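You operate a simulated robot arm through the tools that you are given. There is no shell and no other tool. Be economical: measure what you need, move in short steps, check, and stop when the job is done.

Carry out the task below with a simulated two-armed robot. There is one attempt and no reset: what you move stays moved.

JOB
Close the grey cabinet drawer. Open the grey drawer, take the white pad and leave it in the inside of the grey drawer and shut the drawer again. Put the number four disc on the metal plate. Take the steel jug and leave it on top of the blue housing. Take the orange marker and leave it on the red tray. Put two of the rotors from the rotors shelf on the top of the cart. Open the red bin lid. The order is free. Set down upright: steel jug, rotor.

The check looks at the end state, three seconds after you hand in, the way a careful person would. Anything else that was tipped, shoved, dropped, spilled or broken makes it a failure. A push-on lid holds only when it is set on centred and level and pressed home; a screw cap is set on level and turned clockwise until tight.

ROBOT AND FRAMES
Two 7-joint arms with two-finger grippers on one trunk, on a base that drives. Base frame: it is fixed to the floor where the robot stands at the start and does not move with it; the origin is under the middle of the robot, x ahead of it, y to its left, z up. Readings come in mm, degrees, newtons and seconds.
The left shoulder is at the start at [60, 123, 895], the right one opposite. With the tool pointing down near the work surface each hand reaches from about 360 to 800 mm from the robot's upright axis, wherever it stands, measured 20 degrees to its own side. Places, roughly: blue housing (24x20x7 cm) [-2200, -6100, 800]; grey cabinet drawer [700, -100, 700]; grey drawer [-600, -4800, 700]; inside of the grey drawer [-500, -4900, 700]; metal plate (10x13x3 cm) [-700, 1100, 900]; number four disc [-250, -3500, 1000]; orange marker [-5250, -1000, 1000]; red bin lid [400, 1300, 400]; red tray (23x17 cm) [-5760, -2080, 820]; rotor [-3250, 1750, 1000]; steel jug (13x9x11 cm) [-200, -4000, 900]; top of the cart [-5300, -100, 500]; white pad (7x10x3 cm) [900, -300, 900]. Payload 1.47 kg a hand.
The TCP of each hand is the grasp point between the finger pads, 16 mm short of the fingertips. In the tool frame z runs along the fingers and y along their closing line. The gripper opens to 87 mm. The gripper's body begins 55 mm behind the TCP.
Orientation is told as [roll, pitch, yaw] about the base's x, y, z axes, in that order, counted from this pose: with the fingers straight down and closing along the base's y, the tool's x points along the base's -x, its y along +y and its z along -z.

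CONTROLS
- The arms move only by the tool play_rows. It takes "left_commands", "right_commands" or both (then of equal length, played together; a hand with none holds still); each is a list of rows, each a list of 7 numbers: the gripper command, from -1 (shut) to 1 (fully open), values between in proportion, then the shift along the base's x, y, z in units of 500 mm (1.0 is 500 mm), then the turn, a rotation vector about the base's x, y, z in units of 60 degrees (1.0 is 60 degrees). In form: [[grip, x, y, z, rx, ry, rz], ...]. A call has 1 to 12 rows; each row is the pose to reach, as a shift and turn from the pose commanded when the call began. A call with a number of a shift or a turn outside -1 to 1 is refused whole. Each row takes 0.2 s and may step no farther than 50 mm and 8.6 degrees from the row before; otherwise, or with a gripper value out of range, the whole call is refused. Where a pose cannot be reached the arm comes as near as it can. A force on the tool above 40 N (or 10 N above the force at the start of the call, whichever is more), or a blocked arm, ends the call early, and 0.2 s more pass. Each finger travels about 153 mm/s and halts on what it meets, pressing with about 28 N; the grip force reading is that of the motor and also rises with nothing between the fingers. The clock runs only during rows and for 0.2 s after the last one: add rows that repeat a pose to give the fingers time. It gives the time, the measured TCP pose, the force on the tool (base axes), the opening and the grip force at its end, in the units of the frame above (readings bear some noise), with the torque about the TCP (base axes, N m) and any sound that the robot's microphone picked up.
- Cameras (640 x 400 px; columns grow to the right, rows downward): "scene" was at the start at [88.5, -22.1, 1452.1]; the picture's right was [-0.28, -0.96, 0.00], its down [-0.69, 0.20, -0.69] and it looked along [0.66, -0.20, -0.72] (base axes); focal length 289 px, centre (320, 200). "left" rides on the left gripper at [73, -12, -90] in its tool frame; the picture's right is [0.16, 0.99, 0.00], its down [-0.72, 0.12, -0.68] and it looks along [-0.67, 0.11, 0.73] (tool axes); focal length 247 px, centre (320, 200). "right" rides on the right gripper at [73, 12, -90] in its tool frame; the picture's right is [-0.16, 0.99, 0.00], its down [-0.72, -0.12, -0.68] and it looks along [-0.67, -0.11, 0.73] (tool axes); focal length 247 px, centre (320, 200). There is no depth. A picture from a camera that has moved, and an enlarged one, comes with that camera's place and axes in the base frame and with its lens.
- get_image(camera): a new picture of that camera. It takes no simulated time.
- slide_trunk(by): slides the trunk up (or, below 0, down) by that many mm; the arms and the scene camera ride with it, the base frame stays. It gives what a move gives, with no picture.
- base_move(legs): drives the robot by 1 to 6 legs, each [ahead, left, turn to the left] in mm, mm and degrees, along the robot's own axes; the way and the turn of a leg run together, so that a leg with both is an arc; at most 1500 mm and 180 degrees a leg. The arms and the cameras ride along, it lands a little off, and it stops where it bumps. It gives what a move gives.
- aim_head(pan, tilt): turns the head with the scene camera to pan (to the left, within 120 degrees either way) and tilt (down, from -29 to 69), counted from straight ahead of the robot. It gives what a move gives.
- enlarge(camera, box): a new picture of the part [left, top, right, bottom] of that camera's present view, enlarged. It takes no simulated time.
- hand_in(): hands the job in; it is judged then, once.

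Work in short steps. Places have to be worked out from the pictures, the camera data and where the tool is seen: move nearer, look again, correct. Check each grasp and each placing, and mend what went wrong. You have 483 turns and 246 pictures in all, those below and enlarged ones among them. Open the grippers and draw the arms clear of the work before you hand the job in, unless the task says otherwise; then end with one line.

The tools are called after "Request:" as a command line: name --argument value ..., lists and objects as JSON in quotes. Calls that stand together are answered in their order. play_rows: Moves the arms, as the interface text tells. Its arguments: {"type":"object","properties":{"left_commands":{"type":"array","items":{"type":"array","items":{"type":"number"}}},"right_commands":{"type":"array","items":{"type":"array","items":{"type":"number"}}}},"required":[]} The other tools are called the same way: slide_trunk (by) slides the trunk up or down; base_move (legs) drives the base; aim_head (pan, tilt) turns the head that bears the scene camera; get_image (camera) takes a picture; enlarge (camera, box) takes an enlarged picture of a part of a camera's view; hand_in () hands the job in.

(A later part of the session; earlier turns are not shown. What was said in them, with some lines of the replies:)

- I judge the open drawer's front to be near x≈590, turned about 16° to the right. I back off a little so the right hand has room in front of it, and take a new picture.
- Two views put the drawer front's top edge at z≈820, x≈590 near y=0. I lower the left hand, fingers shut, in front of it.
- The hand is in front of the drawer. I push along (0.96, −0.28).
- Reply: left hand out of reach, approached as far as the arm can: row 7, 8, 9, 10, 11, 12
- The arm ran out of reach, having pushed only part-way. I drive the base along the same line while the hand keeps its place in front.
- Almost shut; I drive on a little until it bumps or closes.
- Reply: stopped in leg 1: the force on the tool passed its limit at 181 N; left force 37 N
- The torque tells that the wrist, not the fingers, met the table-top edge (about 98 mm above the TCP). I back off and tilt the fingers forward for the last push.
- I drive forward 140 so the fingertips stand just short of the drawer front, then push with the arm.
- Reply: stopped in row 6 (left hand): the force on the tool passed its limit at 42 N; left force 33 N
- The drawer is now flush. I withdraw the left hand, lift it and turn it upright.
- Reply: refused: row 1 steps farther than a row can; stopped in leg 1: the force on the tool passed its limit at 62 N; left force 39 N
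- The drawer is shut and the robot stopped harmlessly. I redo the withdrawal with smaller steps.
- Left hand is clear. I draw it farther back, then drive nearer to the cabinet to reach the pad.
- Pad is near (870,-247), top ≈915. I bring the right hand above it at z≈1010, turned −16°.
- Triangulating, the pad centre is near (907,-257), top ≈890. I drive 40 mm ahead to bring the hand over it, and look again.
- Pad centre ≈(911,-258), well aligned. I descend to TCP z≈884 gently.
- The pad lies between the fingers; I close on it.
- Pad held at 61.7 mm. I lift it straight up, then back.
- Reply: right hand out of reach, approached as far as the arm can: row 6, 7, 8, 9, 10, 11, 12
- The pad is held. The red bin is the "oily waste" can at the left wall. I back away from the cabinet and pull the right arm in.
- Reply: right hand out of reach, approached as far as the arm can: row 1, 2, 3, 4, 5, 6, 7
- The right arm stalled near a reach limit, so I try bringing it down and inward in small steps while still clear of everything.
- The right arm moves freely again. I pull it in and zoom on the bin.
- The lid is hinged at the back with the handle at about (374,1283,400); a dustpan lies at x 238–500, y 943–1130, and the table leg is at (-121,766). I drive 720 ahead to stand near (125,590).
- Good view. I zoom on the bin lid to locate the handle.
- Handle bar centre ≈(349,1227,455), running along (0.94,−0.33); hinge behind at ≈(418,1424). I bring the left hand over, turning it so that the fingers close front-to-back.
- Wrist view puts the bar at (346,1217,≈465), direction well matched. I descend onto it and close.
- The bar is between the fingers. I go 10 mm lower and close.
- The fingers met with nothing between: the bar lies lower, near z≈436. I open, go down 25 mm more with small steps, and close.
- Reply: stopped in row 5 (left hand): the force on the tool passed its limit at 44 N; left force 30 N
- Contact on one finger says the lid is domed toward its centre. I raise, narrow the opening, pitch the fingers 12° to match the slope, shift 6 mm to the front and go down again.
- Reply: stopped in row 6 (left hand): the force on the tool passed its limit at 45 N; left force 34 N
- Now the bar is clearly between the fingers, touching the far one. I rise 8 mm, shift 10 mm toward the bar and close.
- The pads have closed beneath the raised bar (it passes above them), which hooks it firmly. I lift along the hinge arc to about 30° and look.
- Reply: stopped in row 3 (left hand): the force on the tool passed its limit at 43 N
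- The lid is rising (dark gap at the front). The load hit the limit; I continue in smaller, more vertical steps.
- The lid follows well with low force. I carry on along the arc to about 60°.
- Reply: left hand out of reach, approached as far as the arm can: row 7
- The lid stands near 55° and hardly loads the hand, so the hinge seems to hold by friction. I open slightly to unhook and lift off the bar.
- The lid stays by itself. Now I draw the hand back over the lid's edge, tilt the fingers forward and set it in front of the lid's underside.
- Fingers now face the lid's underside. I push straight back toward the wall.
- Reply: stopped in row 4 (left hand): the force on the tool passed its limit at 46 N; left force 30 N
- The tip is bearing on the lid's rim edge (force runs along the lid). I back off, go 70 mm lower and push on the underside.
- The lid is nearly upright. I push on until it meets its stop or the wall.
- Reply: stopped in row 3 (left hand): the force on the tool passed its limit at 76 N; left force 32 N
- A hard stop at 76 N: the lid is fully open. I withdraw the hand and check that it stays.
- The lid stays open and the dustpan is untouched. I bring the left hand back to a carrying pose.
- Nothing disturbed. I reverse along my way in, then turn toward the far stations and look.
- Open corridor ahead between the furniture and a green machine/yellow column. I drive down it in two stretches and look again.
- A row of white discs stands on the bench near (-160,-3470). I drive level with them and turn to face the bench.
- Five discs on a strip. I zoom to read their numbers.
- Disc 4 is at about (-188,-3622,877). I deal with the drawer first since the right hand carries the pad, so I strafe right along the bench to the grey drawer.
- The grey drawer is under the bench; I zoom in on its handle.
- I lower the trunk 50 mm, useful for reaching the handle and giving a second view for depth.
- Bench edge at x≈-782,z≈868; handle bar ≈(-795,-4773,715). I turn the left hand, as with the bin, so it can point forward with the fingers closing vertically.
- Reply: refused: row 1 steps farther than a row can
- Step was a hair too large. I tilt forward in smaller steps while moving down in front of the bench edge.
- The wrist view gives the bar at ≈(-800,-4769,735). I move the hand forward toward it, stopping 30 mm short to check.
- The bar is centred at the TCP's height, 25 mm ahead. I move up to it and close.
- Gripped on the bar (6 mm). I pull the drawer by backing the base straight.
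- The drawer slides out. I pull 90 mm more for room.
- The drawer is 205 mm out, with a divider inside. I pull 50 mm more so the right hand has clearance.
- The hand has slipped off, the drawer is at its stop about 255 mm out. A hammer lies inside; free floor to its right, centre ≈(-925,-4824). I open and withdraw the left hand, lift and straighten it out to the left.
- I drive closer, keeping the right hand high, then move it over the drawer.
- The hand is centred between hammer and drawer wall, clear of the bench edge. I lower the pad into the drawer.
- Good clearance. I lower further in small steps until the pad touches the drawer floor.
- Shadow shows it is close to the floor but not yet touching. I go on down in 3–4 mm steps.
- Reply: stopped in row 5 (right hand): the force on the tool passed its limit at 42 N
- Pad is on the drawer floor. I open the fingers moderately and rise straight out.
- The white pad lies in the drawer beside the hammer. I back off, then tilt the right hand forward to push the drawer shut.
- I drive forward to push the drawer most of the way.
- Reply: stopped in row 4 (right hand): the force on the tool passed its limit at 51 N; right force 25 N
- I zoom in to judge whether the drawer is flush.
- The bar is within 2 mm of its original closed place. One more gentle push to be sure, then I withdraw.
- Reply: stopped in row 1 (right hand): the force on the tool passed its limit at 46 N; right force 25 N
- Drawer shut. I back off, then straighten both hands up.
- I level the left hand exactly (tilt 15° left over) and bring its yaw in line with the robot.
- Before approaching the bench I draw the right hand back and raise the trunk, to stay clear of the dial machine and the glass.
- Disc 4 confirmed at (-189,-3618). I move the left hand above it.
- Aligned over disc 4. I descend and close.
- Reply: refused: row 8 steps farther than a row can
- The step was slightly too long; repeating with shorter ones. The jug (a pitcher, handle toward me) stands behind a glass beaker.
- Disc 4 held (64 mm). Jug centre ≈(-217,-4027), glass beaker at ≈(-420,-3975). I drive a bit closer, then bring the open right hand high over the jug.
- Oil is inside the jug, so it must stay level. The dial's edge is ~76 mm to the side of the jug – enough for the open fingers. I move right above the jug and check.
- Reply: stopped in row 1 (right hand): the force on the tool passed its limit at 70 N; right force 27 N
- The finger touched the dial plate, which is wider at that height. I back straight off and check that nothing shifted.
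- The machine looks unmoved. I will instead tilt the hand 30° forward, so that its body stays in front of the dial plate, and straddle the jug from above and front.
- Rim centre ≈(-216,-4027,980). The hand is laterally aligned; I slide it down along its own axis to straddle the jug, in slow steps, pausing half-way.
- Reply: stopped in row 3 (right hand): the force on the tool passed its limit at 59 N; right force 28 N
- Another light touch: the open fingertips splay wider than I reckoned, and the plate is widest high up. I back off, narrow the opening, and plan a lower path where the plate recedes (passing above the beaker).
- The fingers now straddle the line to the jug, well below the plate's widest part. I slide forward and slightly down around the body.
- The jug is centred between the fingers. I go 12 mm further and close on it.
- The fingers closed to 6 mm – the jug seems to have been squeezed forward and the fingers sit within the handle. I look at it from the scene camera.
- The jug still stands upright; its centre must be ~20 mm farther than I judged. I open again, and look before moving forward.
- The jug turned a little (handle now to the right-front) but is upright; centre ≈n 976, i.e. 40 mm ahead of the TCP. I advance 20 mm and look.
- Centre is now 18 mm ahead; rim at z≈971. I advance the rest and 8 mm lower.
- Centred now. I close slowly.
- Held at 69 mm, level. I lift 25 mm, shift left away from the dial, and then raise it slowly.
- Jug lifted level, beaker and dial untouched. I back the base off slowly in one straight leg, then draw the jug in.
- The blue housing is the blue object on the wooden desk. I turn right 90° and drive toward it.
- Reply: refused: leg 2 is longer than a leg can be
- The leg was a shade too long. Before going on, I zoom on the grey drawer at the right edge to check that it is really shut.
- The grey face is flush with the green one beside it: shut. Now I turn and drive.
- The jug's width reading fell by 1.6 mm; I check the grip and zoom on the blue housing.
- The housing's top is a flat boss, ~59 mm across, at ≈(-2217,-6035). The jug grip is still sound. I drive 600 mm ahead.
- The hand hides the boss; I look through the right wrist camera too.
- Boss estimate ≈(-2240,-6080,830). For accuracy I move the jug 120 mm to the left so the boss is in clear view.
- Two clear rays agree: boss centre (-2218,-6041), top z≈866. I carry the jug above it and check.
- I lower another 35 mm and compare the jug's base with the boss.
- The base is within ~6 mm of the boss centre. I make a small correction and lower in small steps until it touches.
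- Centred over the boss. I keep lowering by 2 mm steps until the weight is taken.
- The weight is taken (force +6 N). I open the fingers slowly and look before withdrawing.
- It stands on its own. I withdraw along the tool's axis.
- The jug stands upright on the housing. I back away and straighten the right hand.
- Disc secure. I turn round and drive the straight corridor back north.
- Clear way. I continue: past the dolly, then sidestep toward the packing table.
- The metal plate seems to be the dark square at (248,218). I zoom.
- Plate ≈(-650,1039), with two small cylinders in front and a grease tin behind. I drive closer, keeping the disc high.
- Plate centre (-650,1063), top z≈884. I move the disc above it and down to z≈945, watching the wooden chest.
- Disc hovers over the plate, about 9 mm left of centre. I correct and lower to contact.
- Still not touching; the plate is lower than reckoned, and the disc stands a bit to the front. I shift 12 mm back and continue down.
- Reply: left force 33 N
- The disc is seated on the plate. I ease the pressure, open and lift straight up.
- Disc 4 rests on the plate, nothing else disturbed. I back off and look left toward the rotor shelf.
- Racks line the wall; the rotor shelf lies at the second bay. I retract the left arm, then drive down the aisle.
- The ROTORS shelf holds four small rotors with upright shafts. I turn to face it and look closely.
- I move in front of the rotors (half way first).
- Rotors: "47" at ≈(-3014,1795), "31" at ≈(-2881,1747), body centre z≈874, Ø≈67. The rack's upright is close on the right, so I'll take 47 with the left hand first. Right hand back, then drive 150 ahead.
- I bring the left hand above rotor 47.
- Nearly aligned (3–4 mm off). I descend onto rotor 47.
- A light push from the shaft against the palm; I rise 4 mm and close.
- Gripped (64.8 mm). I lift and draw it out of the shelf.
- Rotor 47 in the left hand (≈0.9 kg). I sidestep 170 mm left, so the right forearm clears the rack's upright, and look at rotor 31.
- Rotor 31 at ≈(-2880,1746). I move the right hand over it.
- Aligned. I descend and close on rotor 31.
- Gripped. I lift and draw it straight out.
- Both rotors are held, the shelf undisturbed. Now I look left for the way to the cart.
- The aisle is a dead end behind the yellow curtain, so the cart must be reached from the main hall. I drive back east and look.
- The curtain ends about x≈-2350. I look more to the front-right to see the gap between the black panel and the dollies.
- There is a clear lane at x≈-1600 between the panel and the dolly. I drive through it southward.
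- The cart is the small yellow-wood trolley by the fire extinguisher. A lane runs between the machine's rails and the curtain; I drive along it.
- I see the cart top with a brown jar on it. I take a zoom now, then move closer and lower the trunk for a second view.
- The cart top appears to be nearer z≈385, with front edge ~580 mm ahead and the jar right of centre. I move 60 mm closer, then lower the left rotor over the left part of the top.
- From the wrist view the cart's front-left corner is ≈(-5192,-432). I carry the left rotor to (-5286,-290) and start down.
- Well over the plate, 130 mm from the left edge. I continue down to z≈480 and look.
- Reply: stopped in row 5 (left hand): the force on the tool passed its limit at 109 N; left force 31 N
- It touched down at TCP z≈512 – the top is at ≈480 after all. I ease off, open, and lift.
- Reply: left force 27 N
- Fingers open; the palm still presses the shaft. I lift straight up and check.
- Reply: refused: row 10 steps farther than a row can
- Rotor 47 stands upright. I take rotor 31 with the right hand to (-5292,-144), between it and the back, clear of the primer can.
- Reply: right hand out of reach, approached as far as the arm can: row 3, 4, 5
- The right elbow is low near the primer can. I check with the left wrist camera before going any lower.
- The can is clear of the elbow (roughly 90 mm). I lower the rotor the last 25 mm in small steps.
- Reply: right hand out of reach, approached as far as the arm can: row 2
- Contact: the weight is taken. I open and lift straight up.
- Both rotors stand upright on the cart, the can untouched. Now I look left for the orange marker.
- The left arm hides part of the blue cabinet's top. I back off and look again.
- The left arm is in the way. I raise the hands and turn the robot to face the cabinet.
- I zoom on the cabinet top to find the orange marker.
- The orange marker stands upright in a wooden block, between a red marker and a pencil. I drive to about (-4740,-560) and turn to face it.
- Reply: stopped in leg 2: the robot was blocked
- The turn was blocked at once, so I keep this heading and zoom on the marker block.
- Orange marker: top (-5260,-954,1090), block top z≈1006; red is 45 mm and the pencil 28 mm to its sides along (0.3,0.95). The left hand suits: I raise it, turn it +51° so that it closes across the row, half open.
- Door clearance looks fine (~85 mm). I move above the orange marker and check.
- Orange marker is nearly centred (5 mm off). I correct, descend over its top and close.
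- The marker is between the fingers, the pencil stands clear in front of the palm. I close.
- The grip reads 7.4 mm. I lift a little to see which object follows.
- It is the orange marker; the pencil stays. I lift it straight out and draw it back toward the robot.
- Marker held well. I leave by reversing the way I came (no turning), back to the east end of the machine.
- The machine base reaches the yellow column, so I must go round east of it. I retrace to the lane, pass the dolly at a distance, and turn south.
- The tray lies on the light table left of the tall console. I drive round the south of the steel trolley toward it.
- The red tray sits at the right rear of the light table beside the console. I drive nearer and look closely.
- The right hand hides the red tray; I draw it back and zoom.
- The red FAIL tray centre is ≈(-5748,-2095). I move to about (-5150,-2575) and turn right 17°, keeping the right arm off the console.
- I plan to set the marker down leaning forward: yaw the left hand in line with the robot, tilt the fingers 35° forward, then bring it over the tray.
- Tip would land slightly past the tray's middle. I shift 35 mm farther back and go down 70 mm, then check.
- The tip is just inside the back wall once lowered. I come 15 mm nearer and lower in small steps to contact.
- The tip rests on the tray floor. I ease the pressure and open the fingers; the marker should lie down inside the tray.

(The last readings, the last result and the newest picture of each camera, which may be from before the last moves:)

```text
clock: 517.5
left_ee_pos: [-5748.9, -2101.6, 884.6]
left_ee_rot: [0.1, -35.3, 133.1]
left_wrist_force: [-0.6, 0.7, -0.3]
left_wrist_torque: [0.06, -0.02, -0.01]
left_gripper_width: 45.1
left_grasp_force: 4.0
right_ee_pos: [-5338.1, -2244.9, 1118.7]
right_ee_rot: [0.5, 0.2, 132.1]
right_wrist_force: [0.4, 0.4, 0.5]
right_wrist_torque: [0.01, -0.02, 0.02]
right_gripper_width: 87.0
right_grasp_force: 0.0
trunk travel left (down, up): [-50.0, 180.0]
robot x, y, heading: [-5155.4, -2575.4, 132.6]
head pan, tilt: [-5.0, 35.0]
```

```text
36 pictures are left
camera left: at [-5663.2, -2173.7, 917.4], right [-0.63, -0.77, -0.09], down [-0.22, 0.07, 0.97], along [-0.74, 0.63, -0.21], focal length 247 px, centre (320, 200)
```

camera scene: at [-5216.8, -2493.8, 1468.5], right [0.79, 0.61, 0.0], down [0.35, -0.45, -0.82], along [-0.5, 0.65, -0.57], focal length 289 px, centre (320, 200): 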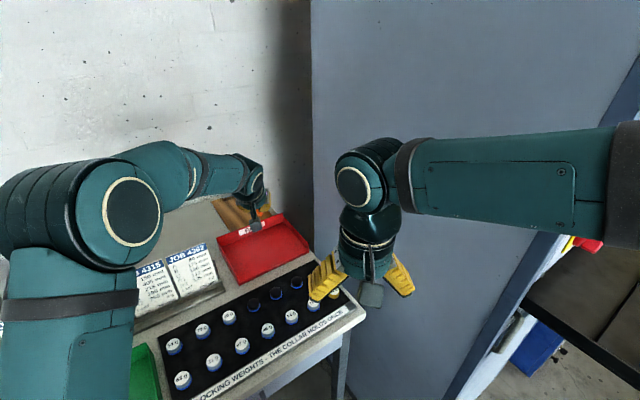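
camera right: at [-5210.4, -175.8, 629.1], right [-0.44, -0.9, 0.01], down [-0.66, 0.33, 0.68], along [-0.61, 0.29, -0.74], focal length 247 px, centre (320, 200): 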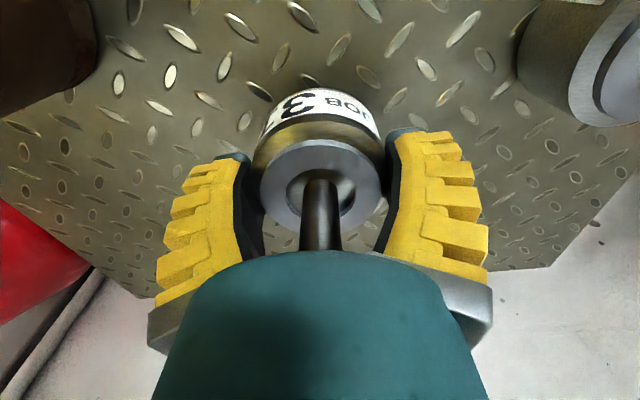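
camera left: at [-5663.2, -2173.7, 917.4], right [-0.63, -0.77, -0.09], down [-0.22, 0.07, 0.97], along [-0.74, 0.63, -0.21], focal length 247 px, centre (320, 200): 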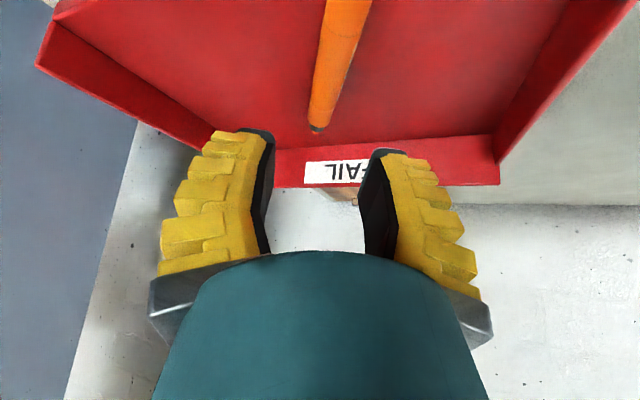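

The marker lies in the tray. I raise the hand straight up and check.

Request:
play_rows --left_commands '[[-0.1, 0, 0, 0.05, 0, 0, 0], [-0.1, 0, 0, 0.13, 0, 0, 0], [-0.1, 0, 0, 0.22, 0, 0, 0], [-0.1, 0, 0, 0.31, 0, 0, 0], [-0.1, 0, 0, 0.4, 0, 0, 0], [-0.1, 0, 0, 0.49, 0, 0, 0], [-0.1, 0, 0, 0.58, 0, 0, 0], [-0.1, 0.03, -0.08, 0.6, 0, 0, 0], [-0.1, 0.06, -0.16, 0.6, 0, 0, 0], [-0.1, 0.09, -0.24, 0.6, 0, 0, 0], [-0.1, 0.12, -0.32, 0.6, 0, 0, 0], [-0.1, 0.15, -0.4, 0.6, 0, 0, 0]]'

Request:
enlarge --camera "scene" --box '[130, 170, 370, 370]'

```text
clock: 520.1
left_ee_pos: [-5670.8, -2303.2, 1183.6]
left_ee_rot: [0.2, -35.3, 133.0]
left_wrist_force: [-0.2, 0.1, -0.8]
left_wrist_torque: [0.03, -0.02, 0.01]
left_gripper_width: 44.9
left_grasp_force: 3.7
right_ee_pos: [-5337.3, -2245.8, 1119.3]
right_ee_rot: [0.5, -0.1, 132.0]
right_wrist_force: [0.2, 0.1, -0.3]
right_wrist_torque: [0.03, 0.02, -0.01]
right_gripper_width: 86.9
right_grasp_force: 0.0
trunk travel left (down, up): [-50.0, 180.0]
robot x, y, heading: [-5160.0, -2570.3, 132.6]
head pan, tilt: [-5.0, 35.0]
```

```text
2.00 times, centred on (250, 270) of scene
camera zoom: at [-5216.3, -2495.9, 1468.7], right [0.79, 0.61, 0.0], down [0.35, -0.45, -0.82], along [-0.5, 0.65, -0.57], focal length 578 px, centre (460, 60)
```

zoom: 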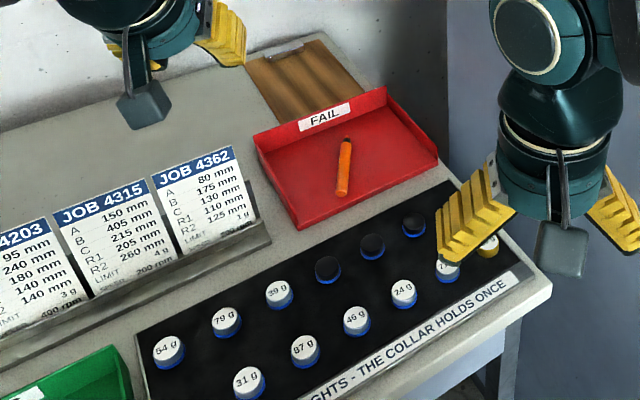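

The orange marker lies wholly inside the red tray, and nothing else has moved. I back off and open both grippers.

Request:
base_move --legs '[[-450, 0, 0]]'

Request:
play_rows --left_commands '[[1, 0, 0, 0, 0, 0, 0], [1, 0, 0, 0, 0, 0, 0]]' --right_commands '[[1, 0, 0, 0, 0, 0, 0], [1, 0, 0, 0, 0, 0, 0]]'

Request:
get_image --camera "scene"

```text
clock: 522.8
left_ee_pos: [-5365.9, -2628.1, 1183.4]
left_ee_rot: [0.1, -35.4, 132.5]
left_wrist_force: [0.4, 0.1, 0.0]
left_wrist_torque: [0.03, 0.01, -0.01]
left_gripper_width: 44.8
left_grasp_force: 3.8
right_ee_pos: [-5033.2, -2574.7, 1119.5]
right_ee_rot: [0.5, 0.1, 131.5]
right_wrist_force: [-0.9, -1.4, -0.5]
right_wrist_torque: [0.02, -0.01, 0.03]
right_gripper_width: 87.1
right_grasp_force: 0.0
trunk travel left (down, up): [-50.0, 180.0]
robot x, y, heading: [-4854.9, -2902.4, 132.0]
head pan, tilt: [-5.0, 35.0]
```

```text
clock: 523.4
left_ee_pos: [-5367.6, -2628.1, 1184.0]
left_ee_rot: [0.0, -35.4, 132.5]
left_wrist_force: [1.1, -0.1, -0.3]
left_wrist_torque: [0.03, -0.02, -0.01]
left_gripper_width: 87.1
left_grasp_force: 0.0
right_ee_pos: [-5032.1, -2575.1, 1120.3]
right_ee_rot: [0.5, 0.1, 131.6]
right_wrist_force: [0.6, 0.1, -0.3]
right_wrist_torque: [0.0, -0.02, -0.02]
right_gripper_width: 87.4
right_grasp_force: 0.0
trunk travel left (down, up): [-50.0, 180.0]
robot x, y, heading: [-4853.4, -2905.2, 131.9]
head pan, tilt: [-5.0, 35.0]
```

```text
34 pictures are left
camera scene: at [-4913.8, -2825.2, 1468.6], right [0.8, 0.6, 0.0], down [0.35, -0.46, -0.82], along [-0.49, 0.65, -0.57], focal length 289 px, centre (320, 200)
```

scene: 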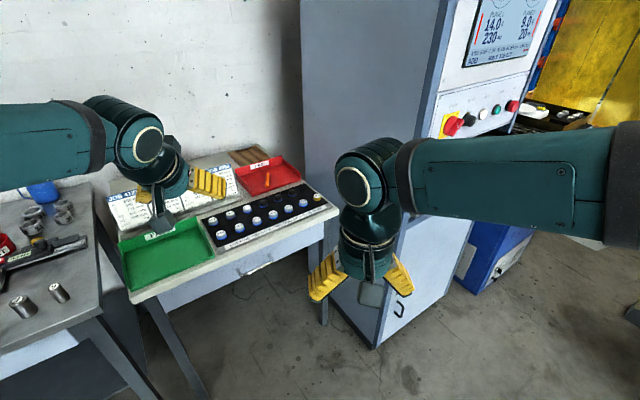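

All tasks are finished, both grippers are open, and the arms are clear of the work. I hand the job in.

Request:
hand_in

```text
The job is handed in.
```

All seven tasks are done and the job is handed in, but the right fingers twice touched the dial machine by the jug (59–70 N) before I backed off; it looked unmoved afterwards.
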